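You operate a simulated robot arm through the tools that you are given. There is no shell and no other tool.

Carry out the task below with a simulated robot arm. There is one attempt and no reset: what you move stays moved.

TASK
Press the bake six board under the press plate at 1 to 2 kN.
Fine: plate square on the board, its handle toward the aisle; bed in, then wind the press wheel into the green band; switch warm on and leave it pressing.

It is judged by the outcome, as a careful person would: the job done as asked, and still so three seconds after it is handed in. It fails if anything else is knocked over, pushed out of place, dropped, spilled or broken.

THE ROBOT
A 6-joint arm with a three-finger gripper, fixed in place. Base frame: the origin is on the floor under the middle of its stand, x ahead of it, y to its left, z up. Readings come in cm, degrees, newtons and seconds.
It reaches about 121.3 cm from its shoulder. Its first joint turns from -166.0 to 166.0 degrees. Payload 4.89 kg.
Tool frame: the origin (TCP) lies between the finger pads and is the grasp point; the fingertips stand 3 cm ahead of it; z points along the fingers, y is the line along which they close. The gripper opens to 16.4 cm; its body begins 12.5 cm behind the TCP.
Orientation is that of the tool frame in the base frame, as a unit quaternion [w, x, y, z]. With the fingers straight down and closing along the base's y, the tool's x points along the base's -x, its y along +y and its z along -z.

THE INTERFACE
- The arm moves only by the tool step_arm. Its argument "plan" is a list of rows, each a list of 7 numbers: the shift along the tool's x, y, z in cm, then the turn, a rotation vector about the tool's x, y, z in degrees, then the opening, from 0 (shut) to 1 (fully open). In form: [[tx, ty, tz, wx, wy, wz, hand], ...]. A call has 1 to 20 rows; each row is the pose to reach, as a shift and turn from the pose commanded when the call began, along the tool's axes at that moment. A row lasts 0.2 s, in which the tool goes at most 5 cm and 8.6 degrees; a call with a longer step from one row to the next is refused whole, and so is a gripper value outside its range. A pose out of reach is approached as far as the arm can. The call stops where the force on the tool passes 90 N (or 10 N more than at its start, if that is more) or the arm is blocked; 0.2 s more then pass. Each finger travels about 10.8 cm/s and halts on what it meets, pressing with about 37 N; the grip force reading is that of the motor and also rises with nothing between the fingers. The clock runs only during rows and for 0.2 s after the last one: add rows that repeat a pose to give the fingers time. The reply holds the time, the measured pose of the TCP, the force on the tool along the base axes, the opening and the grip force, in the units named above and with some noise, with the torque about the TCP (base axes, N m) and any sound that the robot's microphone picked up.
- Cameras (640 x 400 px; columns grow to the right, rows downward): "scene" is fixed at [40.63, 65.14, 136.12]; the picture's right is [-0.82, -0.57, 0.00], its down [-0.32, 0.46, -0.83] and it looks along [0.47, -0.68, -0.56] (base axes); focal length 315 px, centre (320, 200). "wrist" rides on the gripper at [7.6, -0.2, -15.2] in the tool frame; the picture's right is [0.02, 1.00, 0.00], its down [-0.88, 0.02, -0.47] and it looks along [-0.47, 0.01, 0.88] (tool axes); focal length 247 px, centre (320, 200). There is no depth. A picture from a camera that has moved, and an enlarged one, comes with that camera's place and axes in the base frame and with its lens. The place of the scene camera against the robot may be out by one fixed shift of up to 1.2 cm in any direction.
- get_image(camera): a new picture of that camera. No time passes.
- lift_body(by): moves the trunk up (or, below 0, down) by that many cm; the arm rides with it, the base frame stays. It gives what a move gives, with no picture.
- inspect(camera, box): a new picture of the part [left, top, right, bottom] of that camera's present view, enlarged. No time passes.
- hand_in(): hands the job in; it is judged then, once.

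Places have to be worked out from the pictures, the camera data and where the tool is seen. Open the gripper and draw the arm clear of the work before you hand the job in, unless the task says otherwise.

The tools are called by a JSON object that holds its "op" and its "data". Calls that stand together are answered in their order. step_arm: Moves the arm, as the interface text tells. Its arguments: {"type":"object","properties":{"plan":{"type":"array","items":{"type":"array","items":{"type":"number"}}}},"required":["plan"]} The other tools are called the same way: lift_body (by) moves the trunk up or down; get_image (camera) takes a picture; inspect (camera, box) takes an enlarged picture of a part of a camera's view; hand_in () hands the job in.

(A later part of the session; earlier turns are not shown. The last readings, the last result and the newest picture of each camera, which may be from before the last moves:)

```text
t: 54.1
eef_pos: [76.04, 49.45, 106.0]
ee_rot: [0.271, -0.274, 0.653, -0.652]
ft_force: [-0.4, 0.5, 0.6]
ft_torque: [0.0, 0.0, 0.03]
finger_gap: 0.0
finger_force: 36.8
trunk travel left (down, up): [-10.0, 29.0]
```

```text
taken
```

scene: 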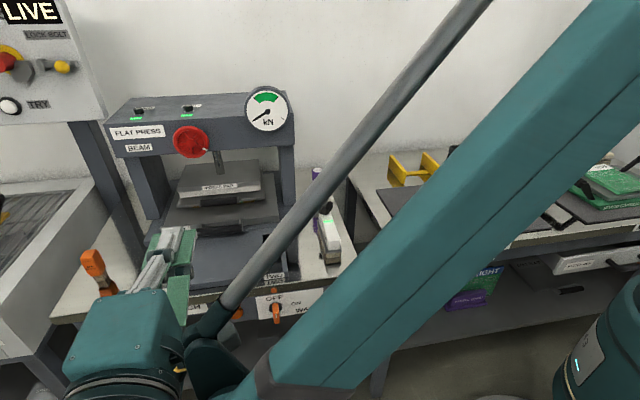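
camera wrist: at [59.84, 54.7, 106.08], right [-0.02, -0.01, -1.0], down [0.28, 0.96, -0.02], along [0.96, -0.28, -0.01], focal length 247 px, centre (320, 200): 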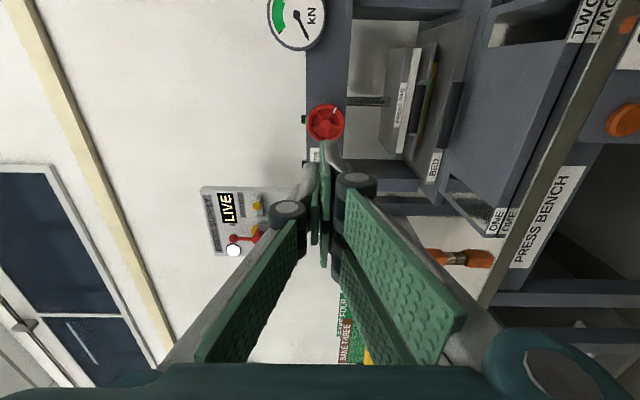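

The gripper is level and faces the press; both cameras put the wheel hub near (104.3, 25, 104.9), diameter about 8.6 cm. I'll roll the camera to the top side and move closer in line with the hub.

{"op": "step_arm", "data": {"plan": [[-0.2, 0.1, 1.2, 0, 0, -8.2, 0.1], [-0.5, 0.2, 2.4, 0, 0, -16.4, 0.2], [-0.7, 0.3, 3.6, 0, 0, -24.6, 0.3], [-1.0, 0.4, 4.8, 0, 0, -32.8, 0.4], [-1.2, 0.5, 6.0, 0, 0, -41, 0.5], [-1.4, 0.6, 7.2, 0, 0, -49.2, 0.6], [-1.7, 0.7, 8.4, 0, 0, -57.4, 0.7], [-1.9, 0.8, 9.6, 0, 0, -65.6, 0.75], [-2.2, 0.9, 10.8, 0, 0, -73.8, 0.75], [-2.4, 1.0, 12.0, 0, 0, -82, 0.75], [-2.6, 1.1, 13.0, 0, 0, -90, 0.75], [-2.6, 1.1, 13.0, 0, 0, -90, 0.75]]}}

{"op": "get_image", "data": {"camera": "wrist"}}

{"op": "get_image", "data": {"camera": "scene"}}

```text
t: 56.7
eef_pos: [86.98, 42.14, 104.78]
ee_rot: [0.269, 0.656, -0.269, 0.652]
ft_force: [0.4, -0.2, -0.3]
ft_torque: [0.0, -0.01, 0.01]
finger_gap: 12.32
finger_force: 0.0
trunk travel left (down, up): [-10.0, 29.0]
```

```text
taken
camera wrist: at [76.37, 52.96, 112.44], right [-0.7, -0.71, 0.02], down [-0.35, 0.32, -0.88], along [0.62, -0.63, -0.48], focal length 247 px, centre (320, 200)
```

wrist: 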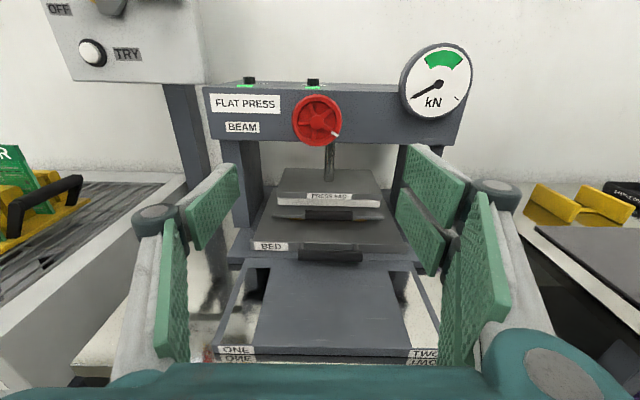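

```text
taken
```

scene: 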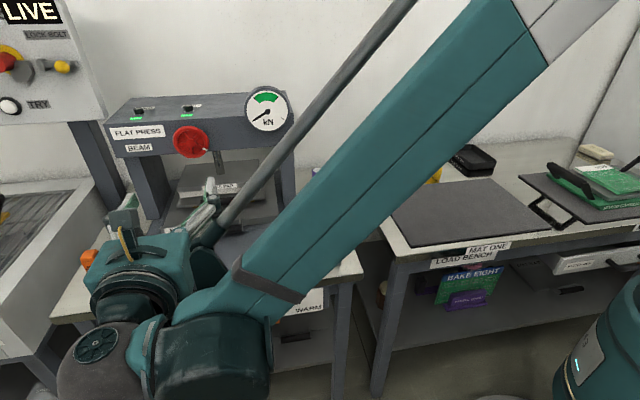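

Excellent frontal view. I'll enlarge the wheel and the pad/plate stack.

{"op": "inspect", "data": {"camera": "wrist", "box": [200, 40, 480, 200]}}

{"op": "inspect", "data": {"camera": "wrist", "box": [240, 140, 420, 275]}}

{"op": "inspect", "data": {"camera": "wrist", "box": [280, 80, 360, 160]}}

```text
2.29 times, centred on (340, 120) of wrist
camera zoom: at [76.37, 52.96, 112.44], right [-0.7, -0.71, 0.02], down [-0.35, 0.32, -0.88], along [0.62, -0.63, -0.48], focal length 564 px, centre (274, 383)
```

zoom: 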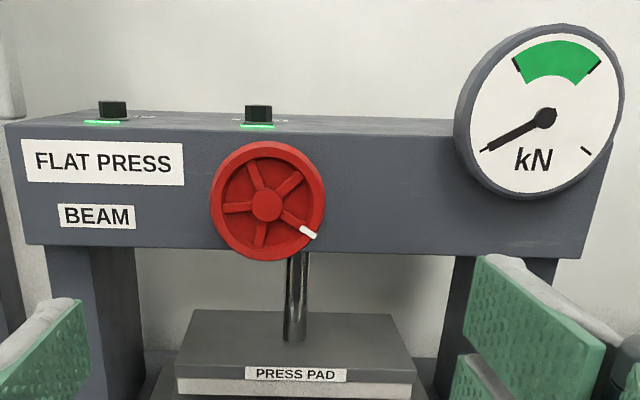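

```text
2.96 times, centred on (330, 208) of wrist
camera zoom: at [76.37, 52.96, 112.44], right [-0.7, -0.71, 0.02], down [-0.35, 0.32, -0.88], along [0.62, -0.63, -0.48], focal length 732 px, centre (290, 178)
```

zoom: 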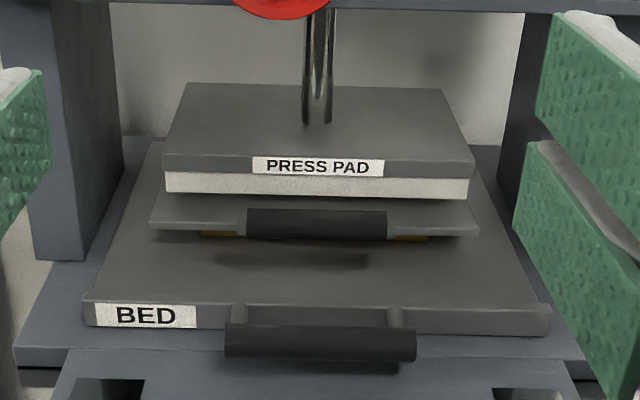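

```text
5.00 times, centred on (320, 120) of wrist
camera zoom: at [76.37, 52.96, 112.44], right [-0.7, -0.71, 0.02], down [-0.35, 0.32, -0.88], along [0.62, -0.63, -0.48], focal length 1235 px, centre (320, 600)
```

zoom: 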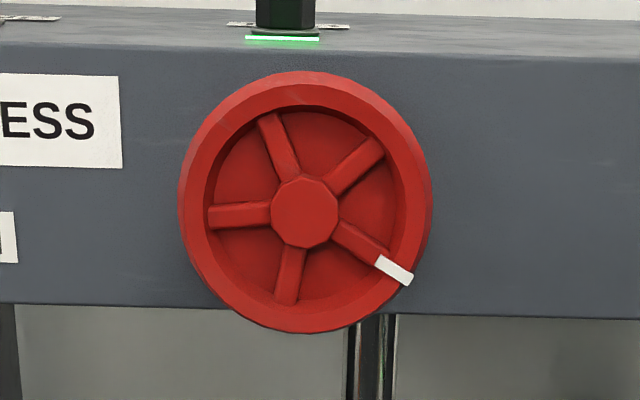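

Plate, board tray and pad look square and centred. The hub is about 24 cm ahead of the TCP and 0.5 cm to tool -y; the beam face is about 5 cm behind the hub front. I'll advance 15 cm and re-check the alignment.

{"op": "step_arm", "data": {"plan": [[0, -0.2, 3, 0, 0, 0, 0.75], [0.1, -0.4, 6, 0, 0, 0, 0.75], [0.1, -0.5, 9, 0, 0, 0, 0.75], [0.1, -0.5, 12, 0, 0, 0, 0.75], [0.1, -0.5, 15, 0, 0, 0, 0.75], [0.1, -0.5, 15, 0, 0, 0, 0.75]]}}

{"op": "get_image", "data": {"camera": "wrist"}}

{"op": "get_image", "data": {"camera": "scene"}}

```text
t: 58.1
eef_pos: [97.92, 31.87, 104.75]
ee_rot: [0.269, 0.656, -0.269, 0.652]
ft_force: [-0.5, 0.5, 0.3]
ft_torque: [-0.02, 0.06, -0.01]
finger_gap: 12.29
finger_force: 0.1
trunk travel left (down, up): [-10.0, 29.0]
```

```text
taken
camera wrist: at [87.4, 42.72, 112.44], right [-0.7, -0.71, 0.02], down [-0.35, 0.32, -0.88], along [0.62, -0.63, -0.48], focal length 247 px, centre (320, 200)
```

wrist: 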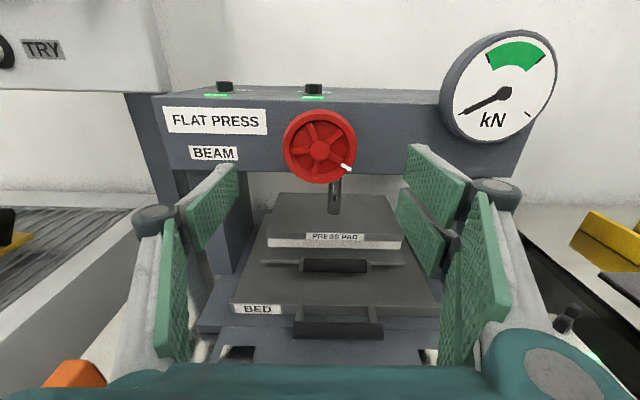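

```text
taken
```

scene: 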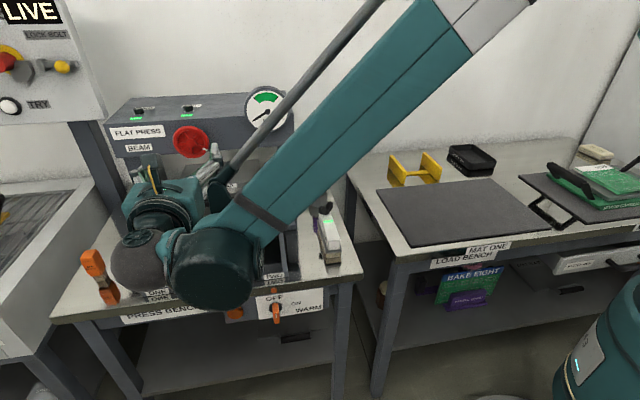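

Closer now; enlarge the wheel to refine its centre and see its depth profile.

{"op": "inspect", "data": {"camera": "wrist", "box": [270, 100, 370, 195]}}

{"op": "inspect", "data": {"camera": "scene", "box": [120, 110, 270, 210]}}

```text
4.21 times, centred on (320, 148) of wrist
camera zoom: at [87.4, 42.72, 112.44], right [-0.7, -0.71, 0.02], down [-0.35, 0.32, -0.88], along [0.62, -0.63, -0.48], focal length 1040 px, centre (320, 421)
```

zoom: 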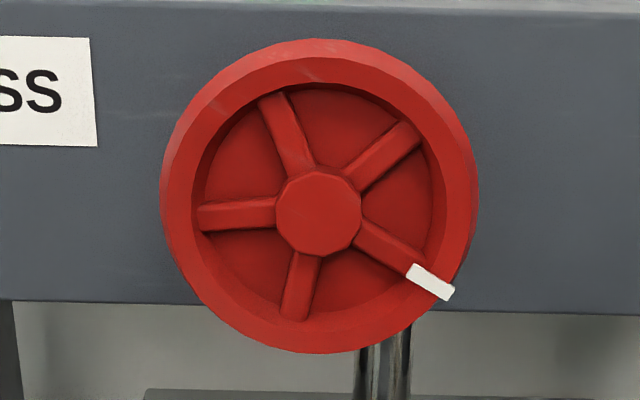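

```text
4.00 times, centred on (195, 160) of scene
camera zoom: at [40.63, 65.14, 136.12], right [-0.82, -0.57, 0.0], down [-0.32, 0.46, -0.83], along [0.47, -0.68, -0.56], focal length 1258 px, centre (820, 360)
```

zoom: 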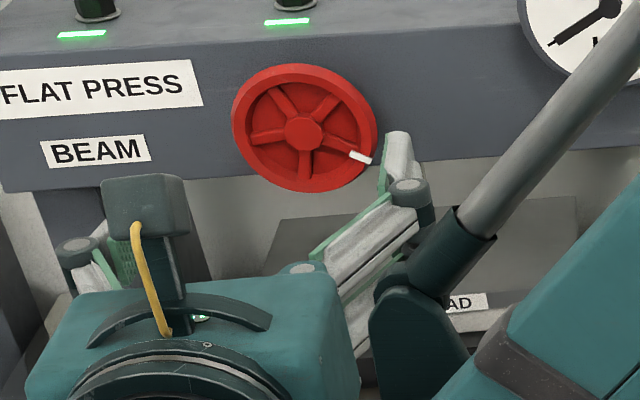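

The rim centre is right on the tool axis, about 11.4 cm ahead (diameter 8.3 cm). I'll advance 10 cm so the pads straddle the rim while the tips stay clear of the beam face.

{"op": "step_arm", "data": {"plan": [[0, -0.05, 2.5, 0, 0, 0, 0.75], [0, -0.1, 5, 0, 0, 0, 0.75], [0, -0.1, 7, 0, 0, 0, 0.75], [0, -0.1, 8.5, 0, 0, 0, 0.75], [0, -0.1, 9.5, 0, 0, 0, 0.75], [0, -0.1, 10, 0, 0, 0, 0.75], [0, -0.1, 10, 0, 0, 0, 0.75]]}}

{"op": "get_image", "data": {"camera": "wrist"}}

{"op": "get_image", "data": {"camera": "scene"}}

```text
t: 59.7
eef_pos: [105.31, 25.09, 104.77]
ee_rot: [0.268, 0.656, -0.268, 0.653]
ft_force: [0.1, 1.3, -0.3]
ft_torque: [0.03, -0.02, -0.03]
finger_gap: 12.28
finger_force: 0.0
trunk travel left (down, up): [-10.0, 29.0]
```

```text
taken
camera wrist: at [94.59, 35.84, 112.37], right [-0.7, -0.71, 0.02], down [-0.35, 0.32, -0.88], along [0.62, -0.63, -0.48], focal length 247 px, centre (320, 200)
```

wrist: 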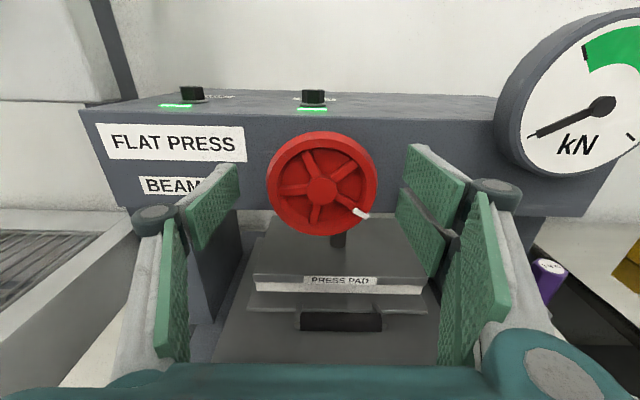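

```text
taken
```

scene: 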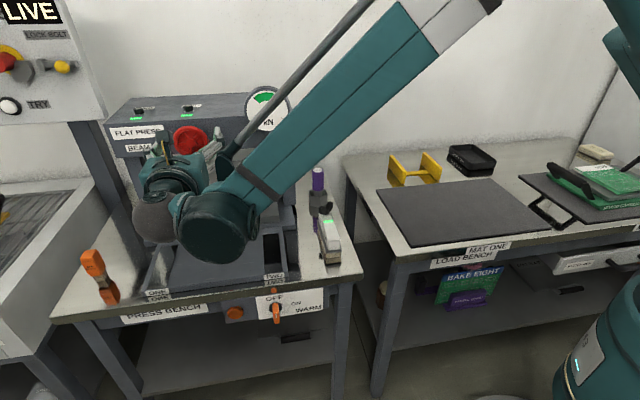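

The wheel sits centred between the pads, rim about 1.7 cm ahead of the TCP. Closing on the rim.

{"op": "step_arm", "data": {"plan": [[0, 0.1, 0, 0, 0, 0, 0.6], [0, 0.1, 0, 0, 0, 0, 0.5], [0, 0.1, 0, 0, 0, 0, 0.4], [0, 0.1, 0, 0, 0, 0, 0.4], [0, 0.1, 0, 0, 0, 0, 0.4]]}}

{"op": "get_image", "data": {"camera": "wrist"}}

```text
t: 60.9
eef_pos: [105.2, 24.95, 104.78]
ee_rot: [0.269, 0.656, -0.269, 0.652]
ft_force: [-7.7, -2.2, -2.9]
ft_torque: [0.09, 0.07, -0.33]
finger_gap: 8.22
finger_force: 45.2
trunk travel left (down, up): [-10.0, 29.0]
```

```text
taken
camera wrist: at [94.49, 35.74, 112.38], right [-0.7, -0.71, 0.02], down [-0.35, 0.32, -0.88], along [0.62, -0.63, -0.48], focal length 247 px, centre (320, 200)
```

wrist: 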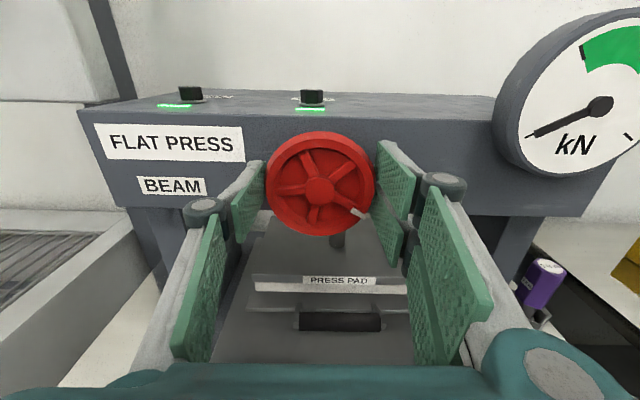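

Rim gripped (8.2 cm). I'll try winding clockwise about 40° and watch the pad, gauge and torque.

{"op": "step_arm", "data": {"plan": [[0, 0, 0, 0, 0, 6, 0.4], [0, 0, 0, 0, 0, 13, 0.4], [0, 0, 0, 0, 0, 20, 0.4], [0, 0, 0, 0, 0, 27, 0.4], [0, 0, 0, 0, 0, 34, 0.4], [0, 0, 0, 0, 0, 40, 0.4], [0, 0, 0, 0, 0, 40, 0.4]]}}

{"op": "get_image", "data": {"camera": "wrist"}}

{"op": "get_image", "data": {"camera": "scene"}}

```text
t: 62.5
eef_pos: [105.14, 24.94, 104.68]
ee_rot: [0.03, 0.524, -0.478, 0.704]
ft_force: [-55.4, -15.9, -48.1]
ft_torque: [1.29, 1.46, -1.72]
finger_gap: 8.2
finger_force: 45.1
trunk travel left (down, up): [-10.0, 29.0]
```

```text
taken
camera wrist: at [90.98, 32.12, 110.59], right [-0.55, -0.55, -0.63], down [0.05, 0.73, -0.68], along [0.83, -0.41, -0.38], focal length 247 px, centre (320, 200)
```

wrist: 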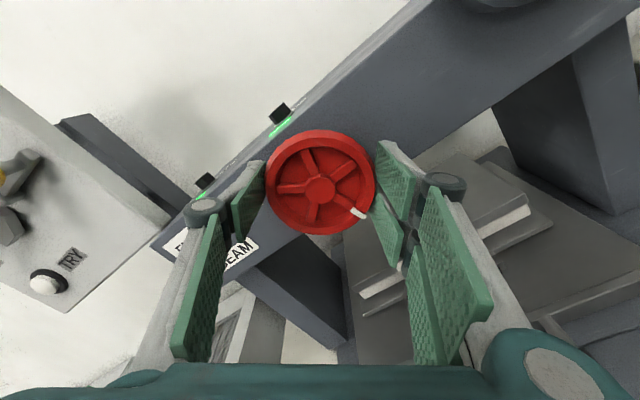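

```text
taken
```

scene: 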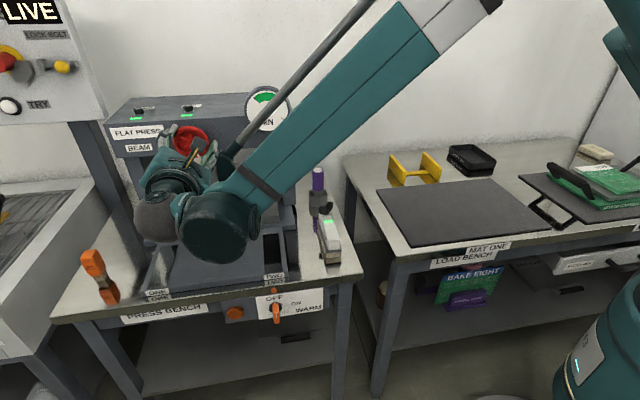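

The wheel turns with the hand; the side load (≈75 N) shows the hand is about 1 mm off the wheel's axis. I'll recentre slightly and check the gauge and pad.

{"op": "step_arm", "data": {"plan": [[0, 0.06, -0.03, 0, 0, 0, 0.4], [0, 0.12, -0.05, 0, 0, 0, 0.4], [0, 0.12, -0.05, 0, 0, 0, 0.4]]}}

{"op": "inspect", "data": {"camera": "scene", "box": [150, 80, 310, 200]}}

```text
t: 63.3
eef_pos: [105.14, 24.76, 104.81]
ee_rot: [0.03, 0.525, -0.477, 0.704]
ft_force: [-43.8, -19.9, -46.1]
ft_torque: [0.85, 1.04, -1.44]
finger_gap: 8.19
finger_force: 44.7
trunk travel left (down, up): [-10.0, 29.0]
```

```text
3.33 times, centred on (230, 140) of scene
camera zoom: at [40.63, 65.14, 136.12], right [-0.82, -0.57, 0.0], down [-0.32, 0.46, -0.83], along [0.47, -0.68, -0.56], focal length 1049 px, centre (620, 400)
```

zoom: 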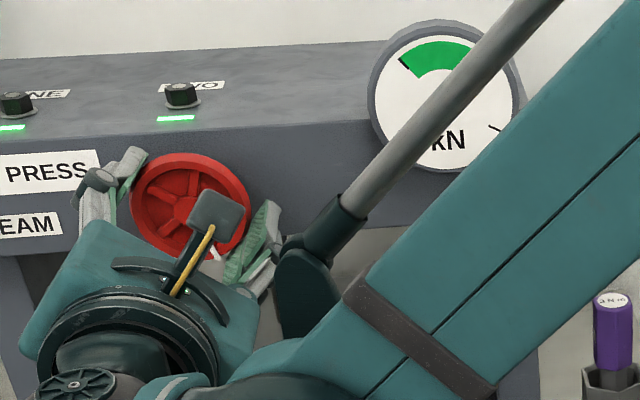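

{"op": "step_arm", "data": {"plan": [[0, 0.1, -0.1, 0, 0, 0, 0.4], [0, 0.2, -0.2, 0, 0, 0, 0.4], [0, 0.3, -0.2, 0, 0, 0, 0.4], [0, 0.3, -0.2, 0, 0, 0, 0.4]]}}

```text
t: 64.3
eef_pos: [104.94, 24.97, 104.56]
ee_rot: [0.028, 0.525, -0.476, 0.705]
ft_force: [34.0, -14.7, 9.3]
ft_torque: [0.01, -0.03, -0.06]
finger_gap: 8.21
finger_force: 44.7
trunk travel left (down, up): [-10.0, 29.0]
```

The load dropped and reversed slightly, so the true centre is bracketed. A small back-correction, then continue winding clockwise.

{"op": "step_arm", "data": {"plan": [[0, -0.05, 0.12, 0, 0, 0, 0.4], [0, -0.05, 0.12, 0, 0, 7, 0.4], [0, -0.05, 0.12, 0, 0, 14, 0.4], [0, -0.05, 0.12, 0, 0, 21, 0.4], [0, -0.05, 0.12, 0, 0, 28, 0.4], [0, -0.05, 0.12, 0, 0, 35, 0.4], [0, -0.05, 0.12, 0, 0, 42, 0.4], [0, -0.05, 0.12, 0, 0, 50, 0.4], [0, -0.05, 0.12, 0, 0, 50, 0.4]]}}

{"op": "inspect", "data": {"camera": "scene", "box": [150, 80, 310, 200]}}

{"op": "get_image", "data": {"camera": "wrist"}}

```text
t: 66.3
eef_pos: [104.97, 24.85, 104.58]
ee_rot: [0.272, -0.273, 0.655, -0.651]
ft_force: [5.1, 3.8, -3.2]
ft_torque: [-0.09, -0.15, 0.35]
finger_gap: 8.22
finger_force: 44.7
trunk travel left (down, up): [-10.0, 29.0]
```

```text
3.33 times, centred on (230, 140) of scene
camera zoom: at [40.63, 65.14, 136.12], right [-0.82, -0.57, 0.0], down [-0.32, 0.46, -0.83], along [0.47, -0.68, -0.56], focal length 1049 px, centre (620, 400)
```

zoom: 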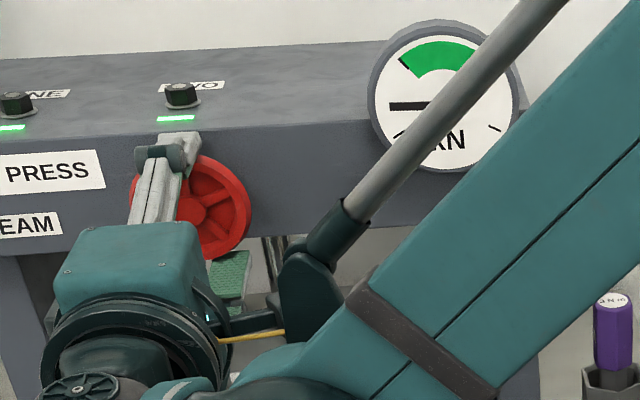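

```text
taken
camera wrist: at [88.73, 30.14, 104.62], right [-0.02, -0.01, -1.0], down [0.28, 0.96, -0.02], along [0.96, -0.28, -0.02], focal length 247 px, centre (320, 200)
```

wrist: 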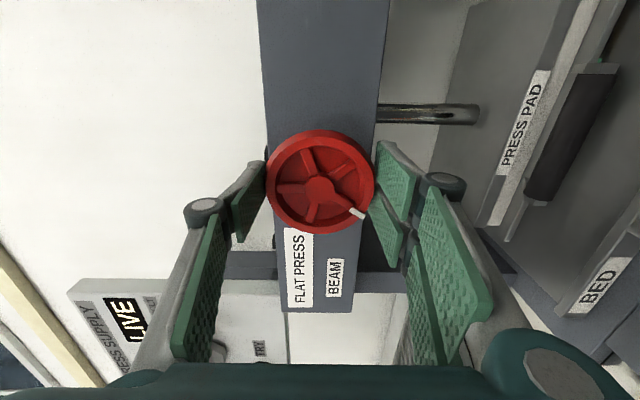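

The gauge needle has started to rise (≈0.4 kN, pointing left), so clockwise is right and the load is now light and centred. Winding on another 40°.

{"op": "step_arm", "data": {"plan": [[0, 0, 0, 0, 0, 7, 0.4], [0, 0, 0, 0, 0, 14, 0.4], [0, 0, 0, 0, 0, 21, 0.4], [0, 0, 0, 0, 0, 28, 0.4], [0, 0, 0, 0, 0, 35, 0.4], [0, 0, 0, 0, 0, 40, 0.4], [0, 0, 0, 0, 0, 40, 0.4]]}}

{"op": "inspect", "data": {"camera": "scene", "box": [150, 80, 310, 200]}}

{"op": "inspect", "data": {"camera": "scene", "box": [235, 75, 305, 140]}}

```text
t: 67.9
eef_pos: [104.84, 24.84, 104.39]
ee_rot: [0.477, -0.034, 0.708, -0.519]
ft_force: [-14.4, 9.3, -31.5]
ft_torque: [0.77, 0.87, 0.1]
finger_gap: 8.19
finger_force: 45.0
trunk travel left (down, up): [-10.0, 29.0]
```

```text
3.33 times, centred on (230, 140) of scene
camera zoom: at [40.63, 65.14, 136.12], right [-0.82, -0.57, 0.0], down [-0.32, 0.46, -0.83], along [0.47, -0.68, -0.56], focal length 1049 px, centre (620, 400)
```

zoom: 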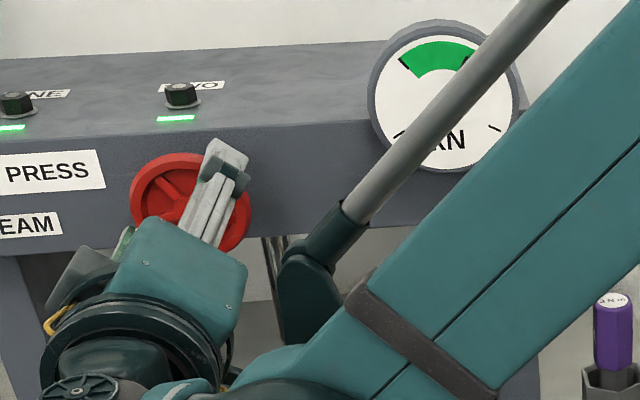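

```text
6.15 times, centred on (270, 108) of scene
camera zoom: at [40.63, 65.14, 136.12], right [-0.82, -0.57, 0.0], down [-0.32, 0.46, -0.83], along [0.47, -0.68, -0.56], focal length 1936 px, centre (628, 769)
```

zoom: 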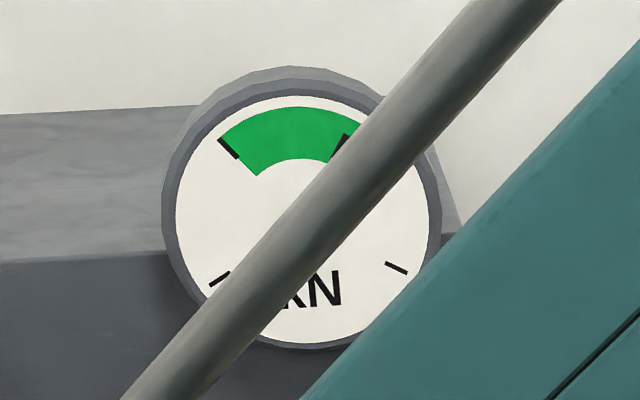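

The needle shows between centre and the upper end of the green band, about 1.85 kN. I'll back off about 9° to sit nearer the middle.

{"op": "step_arm", "data": {"plan": [[0, 0, 0, 0, 0, -3, 0.4], [0, 0, 0, 0, 0, -6, 0.4], [0, 0, 0, 0, 0, -9, 0.4], [0, 0, 0, 0, 0, -9, 0.4]]}}

{"op": "inspect", "data": {"camera": "scene", "box": [235, 75, 305, 140]}}

```text
t: 68.9
eef_pos: [105.06, 24.96, 104.43]
ee_rot: [0.435, -0.091, 0.704, -0.554]
ft_force: [-13.5, 10.0, -31.7]
ft_torque: [0.72, 0.83, -0.09]
finger_gap: 8.2
finger_force: 45.6
trunk travel left (down, up): [-10.0, 29.0]
```

```text
6.15 times, centred on (270, 108) of scene
camera zoom: at [40.63, 65.14, 136.12], right [-0.82, -0.57, 0.0], down [-0.32, 0.46, -0.83], along [0.47, -0.68, -0.56], focal length 1936 px, centre (628, 769)
```

zoom: 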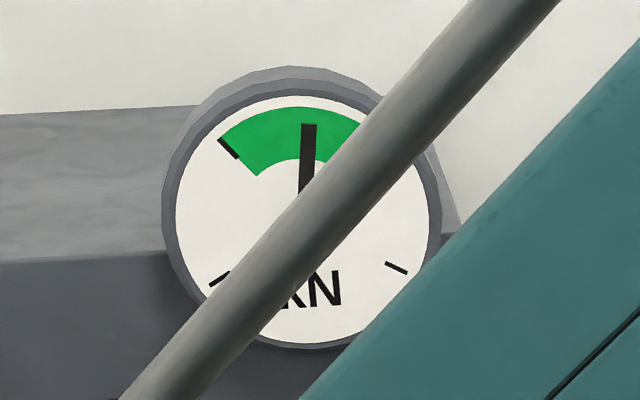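

Needle now points straight up, about 1.55 kN, mid-green. I'll relieve the small side load first, then release the wheel gently.

{"op": "step_arm", "data": {"plan": [[0.06, 0.1, -0.06, 0, 0, 0, 0.4], [0.06, 0.1, -0.06, 0, 0, 0, 0.4], [0.06, 0.1, -0.06, 0, 0, 0, 0.52], [0.06, 0.1, -0.06, 0, 0, 0, 0.6], [0.06, 0.1, -0.06, 0, 0, 0, 0.7], [0.06, 0.1, -0.06, 0, 0, 0, 0.8], [0.06, 0.1, -0.06, 0, 0, 0, 0.8]]}}

{"op": "inspect", "data": {"camera": "scene", "box": [235, 75, 305, 140]}}

{"op": "get_image", "data": {"camera": "wrist"}}

```text
t: 70.5
eef_pos: [104.83, 24.85, 104.52]
ee_rot: [0.435, -0.089, 0.703, -0.555]
ft_force: [0.1, -0.4, 0.8]
ft_torque: [0.02, 0.02, 0.01]
finger_gap: 13.13
finger_force: 0.0
trunk travel left (down, up): [-10.0, 29.0]
```

```text
6.15 times, centred on (270, 108) of scene
camera zoom: at [40.63, 65.14, 136.12], right [-0.82, -0.57, 0.0], down [-0.32, 0.46, -0.83], along [0.47, -0.68, -0.56], focal length 1936 px, centre (628, 769)
```

zoom: 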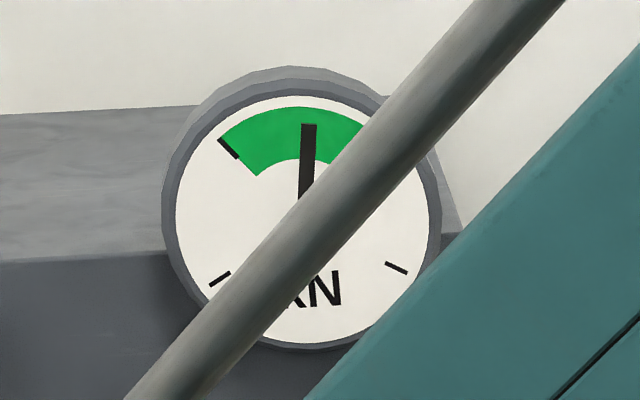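

```text
taken
camera wrist: at [89.4, 30.86, 100.59], right [0.34, 0.36, -0.87], down [0.2, 0.88, 0.44], along [0.92, -0.33, 0.23], focal length 247 px, centre (320, 200)
```

wrist: 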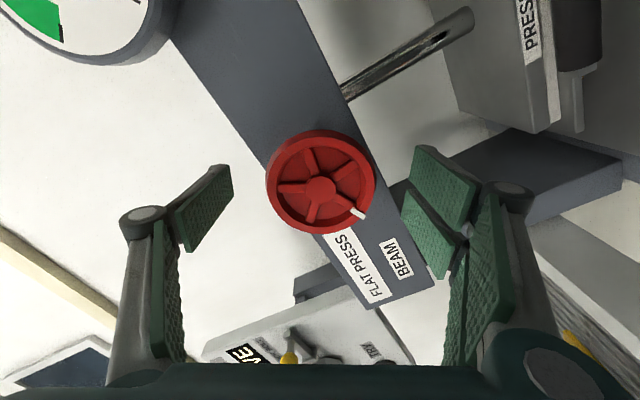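

Released with the gauge steady at mid-green. I'll draw straight back from the wheel.

{"op": "step_arm", "data": {"plan": [[0, 0, -2, 0, 0, 0, 0.8], [0, 0, -5, 0, 0, 0, 0.8], [0, 0, -9, 0, 0, 0, 0.8], [0, 0, -13, 0, 0, 0, 0.8], [0, 0, -17, 0, 0, 0, 0.8], [0, 0, -21, 0, 0, 0, 0.8], [0, 0, -25, 0, 0, 0, 0.8], [0, 0, -29, 0, 0, 0, 0.8], [0, 0, -32, 0, 0, 0, 0.8], [0, 0, -32, 0, 0, 0, 0.8]]}}

{"op": "get_image", "data": {"camera": "wrist"}}

{"op": "get_image", "data": {"camera": "scene"}}

```text
t: 72.7
eef_pos: [82.18, 47.39, 104.68]
ee_rot: [0.436, -0.09, 0.703, -0.554]
ft_force: [-0.1, -0.4, -0.2]
ft_torque: [0.0, -0.03, 0.01]
finger_gap: 13.13
finger_force: 0.1
trunk travel left (down, up): [-10.0, 29.0]
```

```text
taken
camera wrist: at [66.67, 53.35, 100.8], right [0.34, 0.36, -0.87], down [0.2, 0.88, 0.44], along [0.92, -0.33, 0.23], focal length 247 px, centre (320, 200)
```

wrist: 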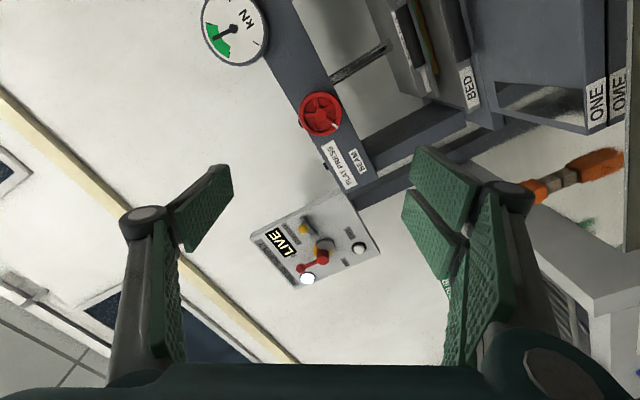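

```text
taken
```

scene: 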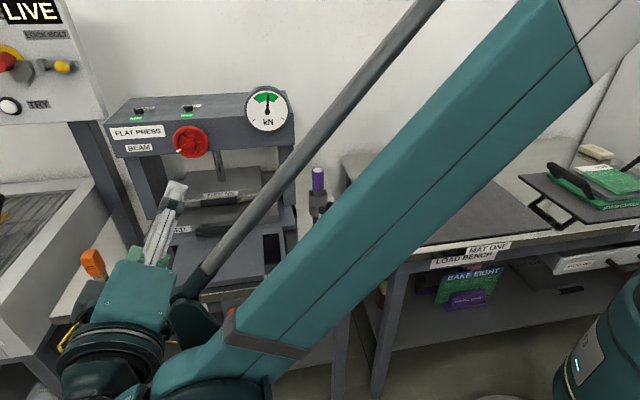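

Gauge reads mid-green with nothing touching the wheel. Next the WARM switch: I'll roll upright again and move down in front of its panel, staying well out in the aisle.

{"op": "step_arm", "data": {"plan": [[1.0, 0.5, -2.5, 0, 0, -8, 0.7], [2.5, 1.2, -5, 0, 0, -16, 0.6], [4.5, 2.2, -7.5, 0, 0, -24, 0.5], [6.5, 3.2, -10, 0, 0, -32, 0.5], [8.5, 4.2, -12.5, 0, 0, -40, 0.5], [10.5, 5.2, -15, 0, 0, -48, 0.5], [12.5, 6.1, -17, 0, 0, -56, 0.5], [14.5, 7.1, -17, 0, 0, -64, 0.5], [16.5, 8.1, -17, 0, 0, -72, 0.5], [18.5, 9.1, -17, 0, 0, -80, 0.5], [20.5, 10.0, -17, 0, 0, -88, 0.5], [22.5, 11.0, -17, 0, 0, -96, 0.5], [24.5, 12.0, -17, 0, 0, -104, 0.5], [26.0, 12.7, -17, 0, 0, -112, 0.5], [26.4, 12.9, -17, 0, 0, -120, 0.5], [26.4, 12.9, -17, 0, 0, -121, 0.5]]}}

{"op": "get_image", "data": {"camera": "wrist"}}

{"op": "get_image", "data": {"camera": "scene"}}

```text
t: 76.1
eef_pos: [58.53, 48.07, 80.21]
ee_rot: [0.269, 0.657, -0.268, 0.652]
ft_force: [0.2, 0.6, 0.5]
ft_torque: [0.0, 0.01, -0.02]
finger_gap: 8.2
finger_force: 0.0
trunk travel left (down, up): [-10.0, 29.0]
```

```text
taken
camera wrist: at [48.02, 58.81, 87.66], right [-0.7, -0.71, 0.02], down [-0.35, 0.32, -0.88], along [0.62, -0.63, -0.48], focal length 247 px, centre (320, 200)
```

wrist: 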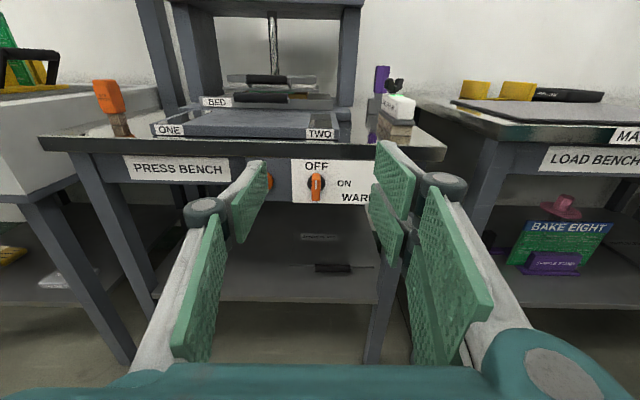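

```text
taken
```

scene: 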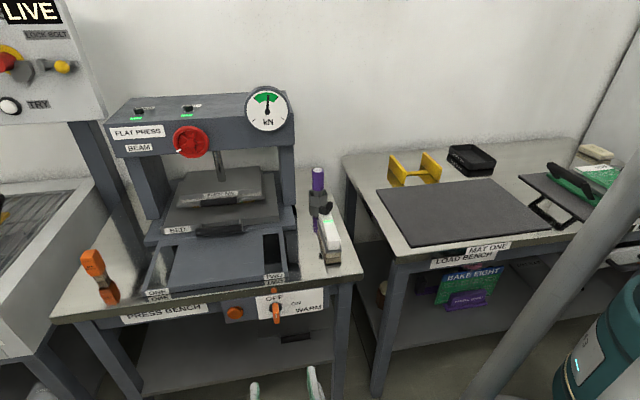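

Clear views both ways. I'll enlarge the gauge, the pressed stack and the switch.

{"op": "inspect", "data": {"camera": "scene", "box": [235, 75, 305, 140]}}

{"op": "inspect", "data": {"camera": "scene", "box": [140, 140, 310, 260]}}

{"op": "inspect", "data": {"camera": "wrist", "box": [240, 140, 400, 220]}}

{"op": "inspect", "data": {"camera": "wrist", "box": [290, 160, 350, 205]}}

```text
6.15 times, centred on (270, 108) of scene
camera zoom: at [40.63, 65.14, 136.12], right [-0.82, -0.57, 0.0], down [-0.32, 0.46, -0.83], along [0.47, -0.68, -0.56], focal length 1936 px, centre (628, 769)
```

zoom: 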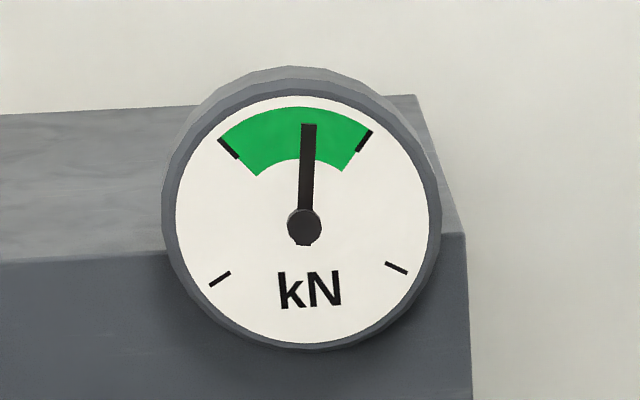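

```text
3.33 times, centred on (225, 200) of scene
camera zoom: at [40.63, 65.14, 136.12], right [-0.82, -0.57, 0.0], down [-0.32, 0.46, -0.83], along [0.47, -0.68, -0.56], focal length 1049 px, centre (637, 200)
```

zoom: 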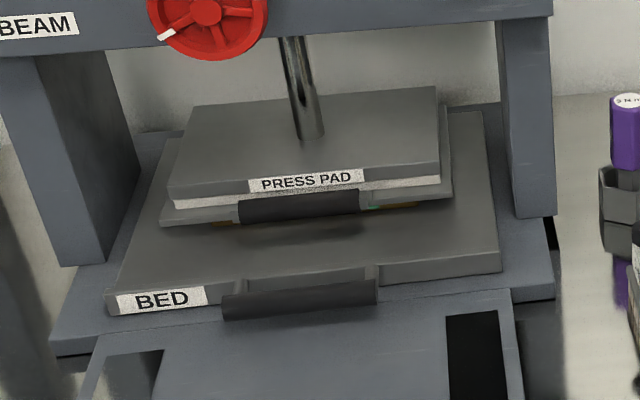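

```text
4.00 times, centred on (320, 180) of wrist
camera zoom: at [48.02, 58.81, 87.66], right [-0.7, -0.71, 0.02], down [-0.35, 0.32, -0.88], along [0.62, -0.63, -0.48], focal length 988 px, centre (320, 280)
```

zoom: 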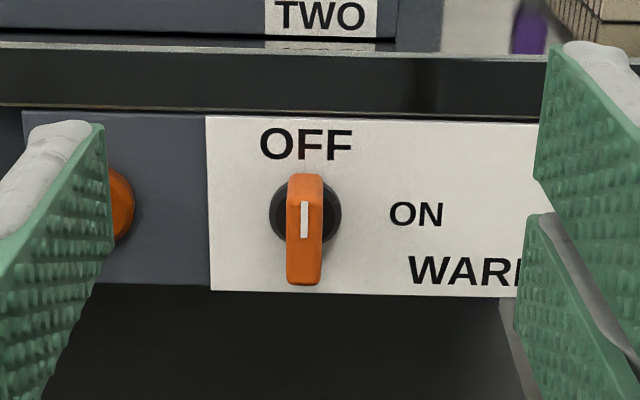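

```text
8.89 times, centred on (320, 182) of wrist
camera zoom: at [48.02, 58.81, 87.66], right [-0.7, -0.71, 0.02], down [-0.35, 0.32, -0.88], along [0.62, -0.63, -0.48], focal length 2195 px, centre (320, 356)
```

zoom: 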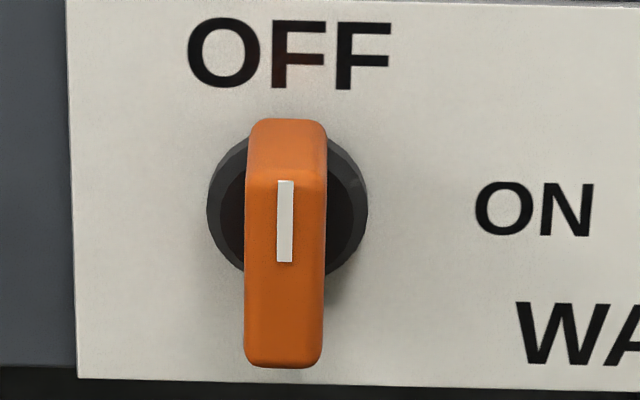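

Gauge holds at about 1.6 kN, pad square on the plate. The switch is a bar knob pointing up at OFF, ON is 90° clockwise; it sits 10.6 cm lower and the bar is about 22 cm ahead. I'll lower and approach part way.

{"op": "step_arm", "data": {"plan": [[-2.6, -0.1, 0, 0, 0, 0, 0.45], [-5.2, -0.3, 1, 0, 0, 0, 0.4], [-7.8, -0.4, 3, 0, 0, 0, 0.4], [-10.6, -0.5, 6, 0, 0, 0, 0.4], [-10.6, -0.5, 9, 0, 0, 0, 0.4], [-10.6, -0.5, 12, 0, 0, 0, 0.4], [-10.6, -0.5, 12, 0, 0, 0, 0.4]]}}

{"op": "get_image", "data": {"camera": "wrist"}}

{"op": "inspect", "data": {"camera": "wrist", "box": [260, 110, 380, 190]}}

```text
t: 77.7
eef_pos: [69.83, 43.18, 70.73]
ee_rot: [0.269, 0.656, -0.27, 0.651]
ft_force: [-0.9, 0.0, 0.0]
ft_torque: [-0.01, 0.0, 0.04]
finger_gap: 6.56
finger_force: 0.0
out of reach, approached as far as the arm can: row 3, 4, 5, 6, 7
trunk travel left (down, up): [-10.0, 29.0]
```

```text
taken
camera wrist: at [59.19, 53.98, 78.32], right [-0.71, -0.71, 0.02], down [-0.35, 0.32, -0.88], along [0.61, -0.63, -0.48], focal length 247 px, centre (320, 200)
```

wrist: 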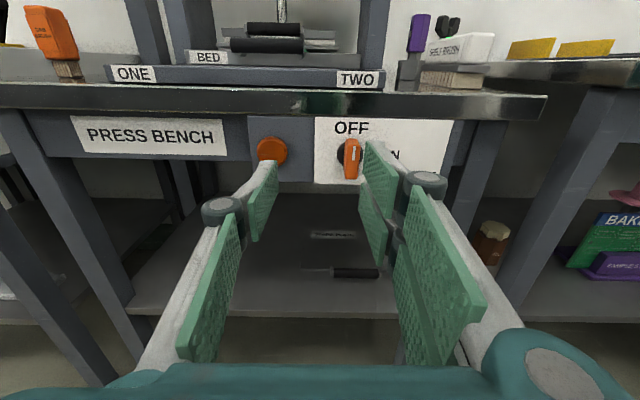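

```text
5.00 times, centred on (320, 150) of wrist
camera zoom: at [59.19, 53.98, 78.32], right [-0.71, -0.71, 0.02], down [-0.35, 0.32, -0.88], along [0.61, -0.63, -0.48], focal length 1235 px, centre (320, 450)
```

zoom: 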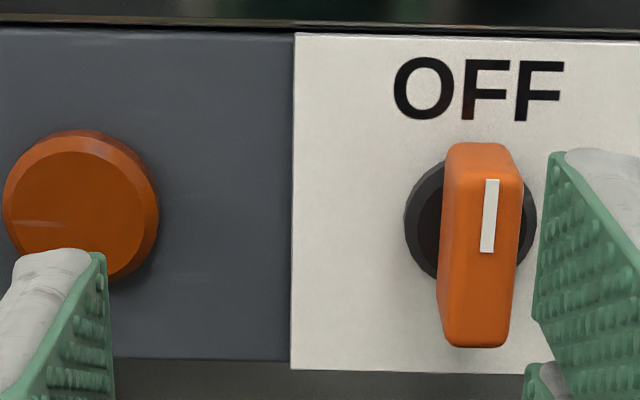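

The arm can't quite get that low here (it drifted 4 cm to the left). I'll check the scene for clearance before lowering the trunk for more reach.

{"op": "get_image", "data": {"camera": "scene"}}

```text
taken
```

scene: 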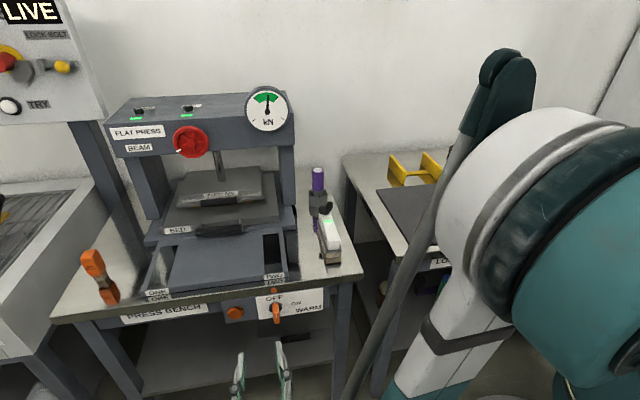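

Nothing lies below the arm in the aisle. I'll lower the trunk 10 cm, which the hand will follow straight down in free space.

{"op": "lift_body", "data": {"by": -10}}

{"op": "get_image", "data": {"camera": "wrist"}}

{"op": "get_image", "data": {"camera": "scene"}}

```text
t: 79.1
eef_pos: [69.81, 43.17, 60.86]
ee_rot: [0.269, 0.656, -0.27, 0.651]
ft_force: [-0.1, 0.1, 0.4]
ft_torque: [-0.03, 0.03, -0.01]
finger_gap: 6.54
finger_force: 0.0
trunk travel left (down, up): [0.0, 39.0]
```

```text
taken
camera wrist: at [59.18, 53.98, 68.34], right [-0.71, -0.71, 0.02], down [-0.35, 0.32, -0.88], along [0.61, -0.63, -0.48], focal length 247 px, centre (320, 200)
```

wrist: 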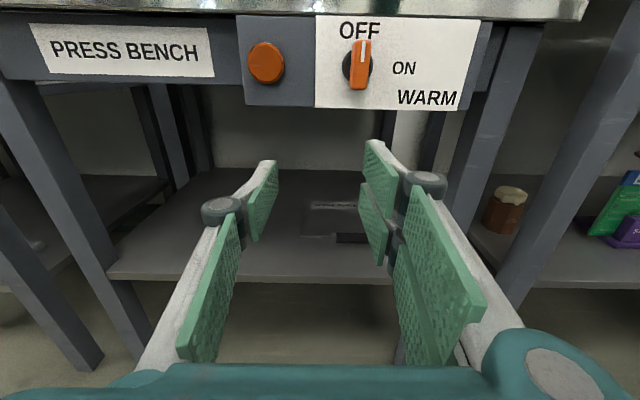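

```text
taken
```

scene: 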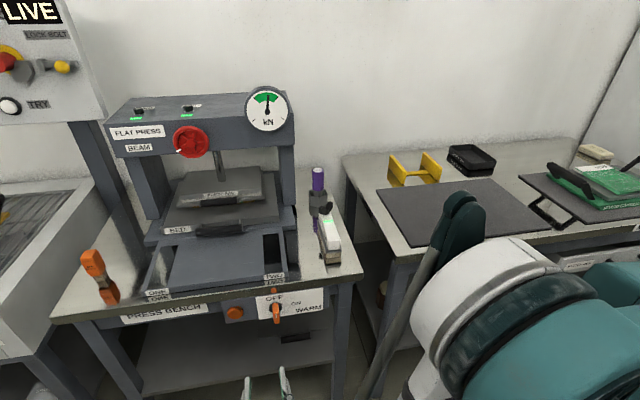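

Now the hand is 7.6 cm below and 4 cm left of the switch. Parallax puts the knob's face at depth ≈32.5 and the panel at ≈35 (I'm at 19). I'll align with it and stop short to re-check.

{"op": "step_arm", "data": {"plan": [[2, 1, 0, 0, 0, 0, 0.4], [4, 2, 0, 0, 0, 0, 0.4], [6, 3, 0, 0, 0, 0, 0.4], [7.6, 3.95, 1, 0, 0, 0, 0.4], [7.6, 3.95, 3, 0, 0, 0, 0.4], [7.6, 3.95, 5, 0, 0, 0, 0.4], [7.6, 3.95, 5, 0, 0, 0, 0.4]]}}

{"op": "get_image", "data": {"camera": "wrist"}}

{"op": "inspect", "data": {"camera": "wrist", "box": [270, 110, 370, 190]}}

```text
t: 80.7
eef_pos: [71.38, 37.63, 68.78]
ee_rot: [0.271, 0.656, -0.272, 0.651]
ft_force: [0.3, -0.5, -0.5]
ft_torque: [0.02, 0.02, -0.02]
finger_gap: 6.61
finger_force: 0.2
out of reach, approached as far as the arm can: row 2, 3, 4, 5, 6, 7
trunk travel left (down, up): [0.0, 39.0]
```

```text
taken
camera wrist: at [60.76, 48.43, 76.46], right [-0.71, -0.71, 0.02], down [-0.35, 0.32, -0.88], along [0.61, -0.63, -0.48], focal length 247 px, centre (320, 200)
```

wrist: 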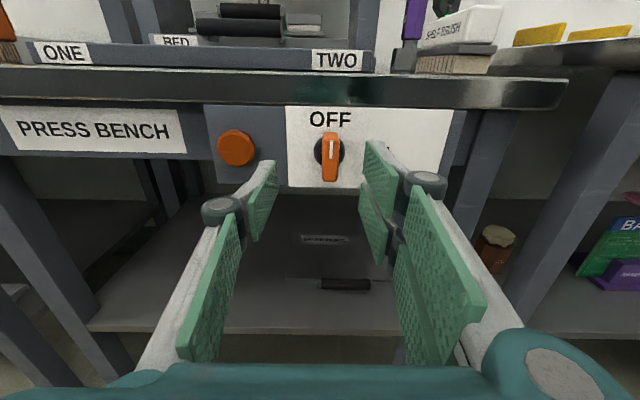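

```text
5.00 times, centred on (320, 150) of wrist
camera zoom: at [60.76, 48.43, 76.46], right [-0.71, -0.71, 0.02], down [-0.35, 0.32, -0.88], along [0.61, -0.63, -0.48], focal length 1235 px, centre (320, 450)
```

zoom: 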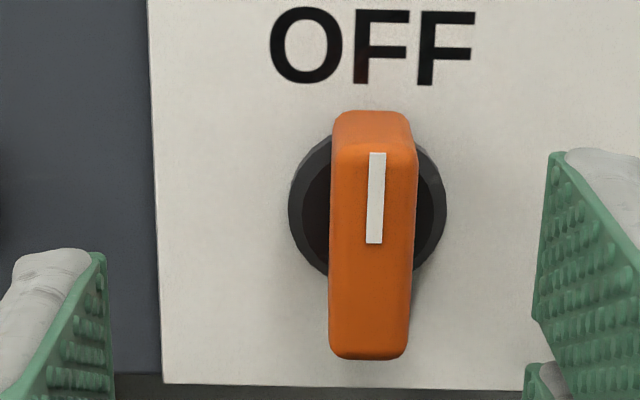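

The arm stopped about 1.1 cm short sideways. I'll move forward toward the knob with that shift to see whether the reach eases as the hand extends.

{"op": "step_arm", "data": {"plan": [[0, 0.4, 1.5, 0, 0, 0, 0.4], [0, 0.8, 3, 0, 0, 0, 0.4], [0, 1.1, 4, 0, 0, 0, 0.4], [0, 1.1, 4, 0, 0, 0, 0.4]]}}

{"op": "inspect", "data": {"camera": "wrist", "box": [250, 100, 390, 200]}}

{"op": "get_image", "data": {"camera": "scene"}}

```text
t: 81.7
eef_pos: [74.09, 34.83, 69.45]
ee_rot: [0.27, 0.656, -0.271, 0.651]
ft_force: [0.2, -0.6, -0.3]
ft_torque: [-0.04, 0.01, -0.01]
finger_gap: 6.55
finger_force: 0.2
out of reach, approached as far as the arm can: row 1, 2, 3, 4
trunk travel left (down, up): [0.0, 39.0]
```

```text
4.00 times, centred on (320, 150) of wrist
camera zoom: at [63.54, 45.66, 77.04], right [-0.71, -0.71, 0.02], down [-0.35, 0.32, -0.88], along [0.61, -0.63, -0.48], focal length 988 px, centre (320, 400)
```

zoom: 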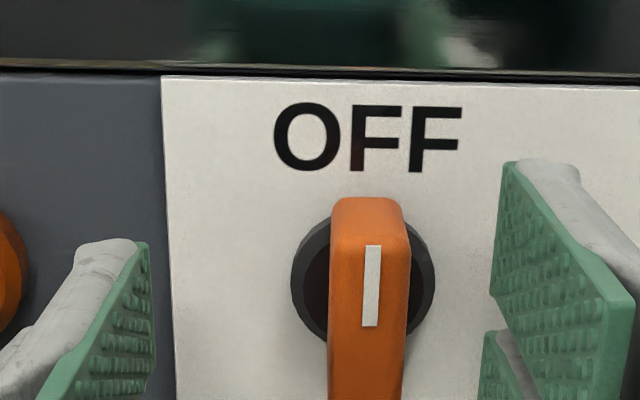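

```text
taken
```

scene: 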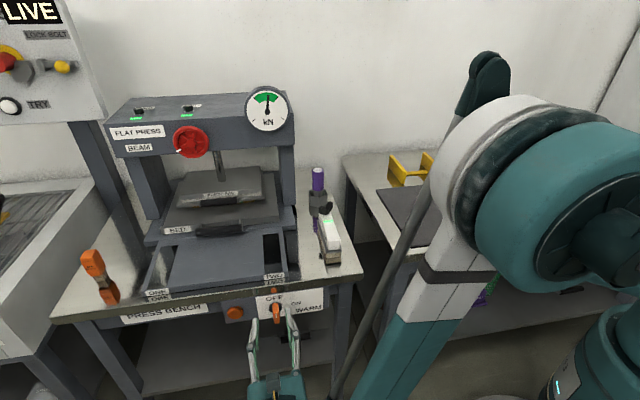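

Reach is limited sideways with the tool level. I'll back off a little and pitch the hand about 20° nose-down, which should ease the wrist.

{"op": "step_arm", "data": {"plan": [[0, 0, -3, 0, 0, 0, 0.4], [0, 0, -5, 0, -7, 0, 0.4], [0, 0, -6, 0, -14, 0, 0.4], [0, 0, -6, 0, -20, 0, 0.4], [0, 0, -6, 0, -20, 0, 0.4]]}}

{"op": "get_image", "data": {"camera": "wrist"}}

```text
t: 82.9
eef_pos: [69.97, 39.16, 69.34]
ee_rot: [0.218, 0.759, -0.313, 0.527]
ft_force: [0.3, 0.3, -0.2]
ft_torque: [-0.05, -0.06, -0.05]
finger_gap: 6.56
finger_force: 0.2
trunk travel left (down, up): [0.0, 39.0]
```

```text
taken
camera wrist: at [61.79, 47.44, 81.75], right [-0.7, -0.71, 0.02], down [-0.55, 0.52, -0.66], along [0.46, -0.47, -0.75], focal length 247 px, centre (320, 200)
```

wrist: 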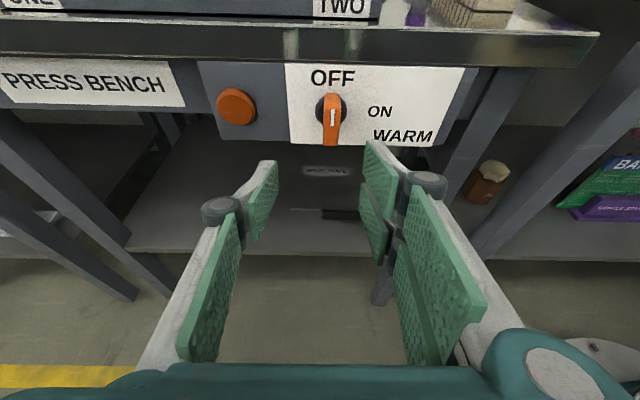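

Reachable now. I'll enlarge the knob to measure it from this pose.

{"op": "inspect", "data": {"camera": "wrist", "box": [280, 60, 380, 160]}}

```text
4.00 times, centred on (330, 110) of wrist
camera zoom: at [61.79, 47.44, 81.75], right [-0.7, -0.71, 0.02], down [-0.55, 0.52, -0.66], along [0.46, -0.47, -0.75], focal length 988 px, centre (280, 560)
```

zoom: 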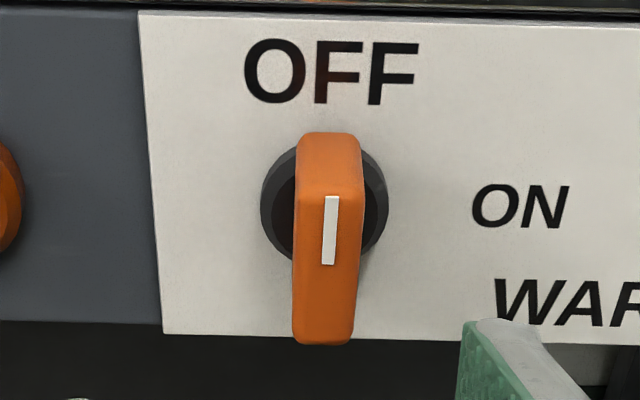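

Knob bar: centre ≈ depth 33, z 68.4, lateral 75.9. I'll align sideways and advance part way, then verify.

{"op": "step_arm", "data": {"plan": [[0.5, 0.6, 1.2, 0, 0, 0, 0.4], [1.0, 1.2, 2.5, 0, 0, 0, 0.35], [1.5, 1.2, 3.7, 0, 0, 0, 0.35], [1.85, 1.2, 4.68, 0, 0, 0, 0.35], [1.85, 1.2, 4.68, 0, 0, 0, 0.35]]}}

{"op": "get_image", "data": {"camera": "wrist"}}

{"op": "inspect", "data": {"camera": "wrist", "box": [260, 80, 380, 190]}}

```text
t: 84.1
eef_pos: [72.63, 34.72, 69.55]
ee_rot: [0.219, 0.759, -0.313, 0.527]
ft_force: [1.0, 0.1, 0.6]
ft_torque: [0.02, 0.02, 0.02]
finger_gap: 5.74
finger_force: 0.1
trunk travel left (down, up): [0.0, 39.0]
```

```text
taken
camera wrist: at [64.53, 42.99, 81.88], right [-0.7, -0.71, 0.02], down [-0.55, 0.52, -0.66], along [0.46, -0.47, -0.75], focal length 247 px, centre (320, 200)
```

wrist: 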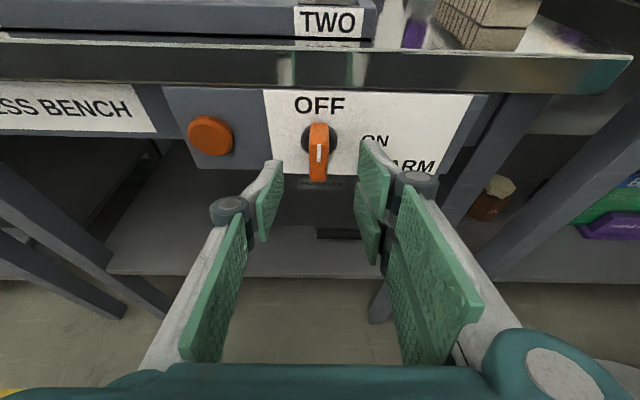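

```text
3.64 times, centred on (320, 135) of wrist
camera zoom: at [64.53, 42.99, 81.88], right [-0.7, -0.71, 0.02], down [-0.55, 0.52, -0.66], along [0.46, -0.47, -0.75], focal length 898 px, centre (320, 436)
```

zoom: 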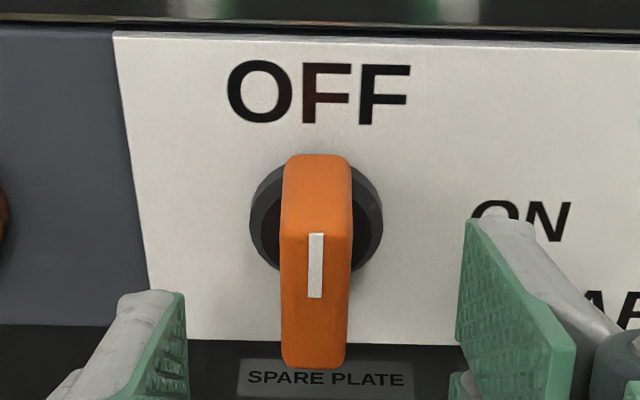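

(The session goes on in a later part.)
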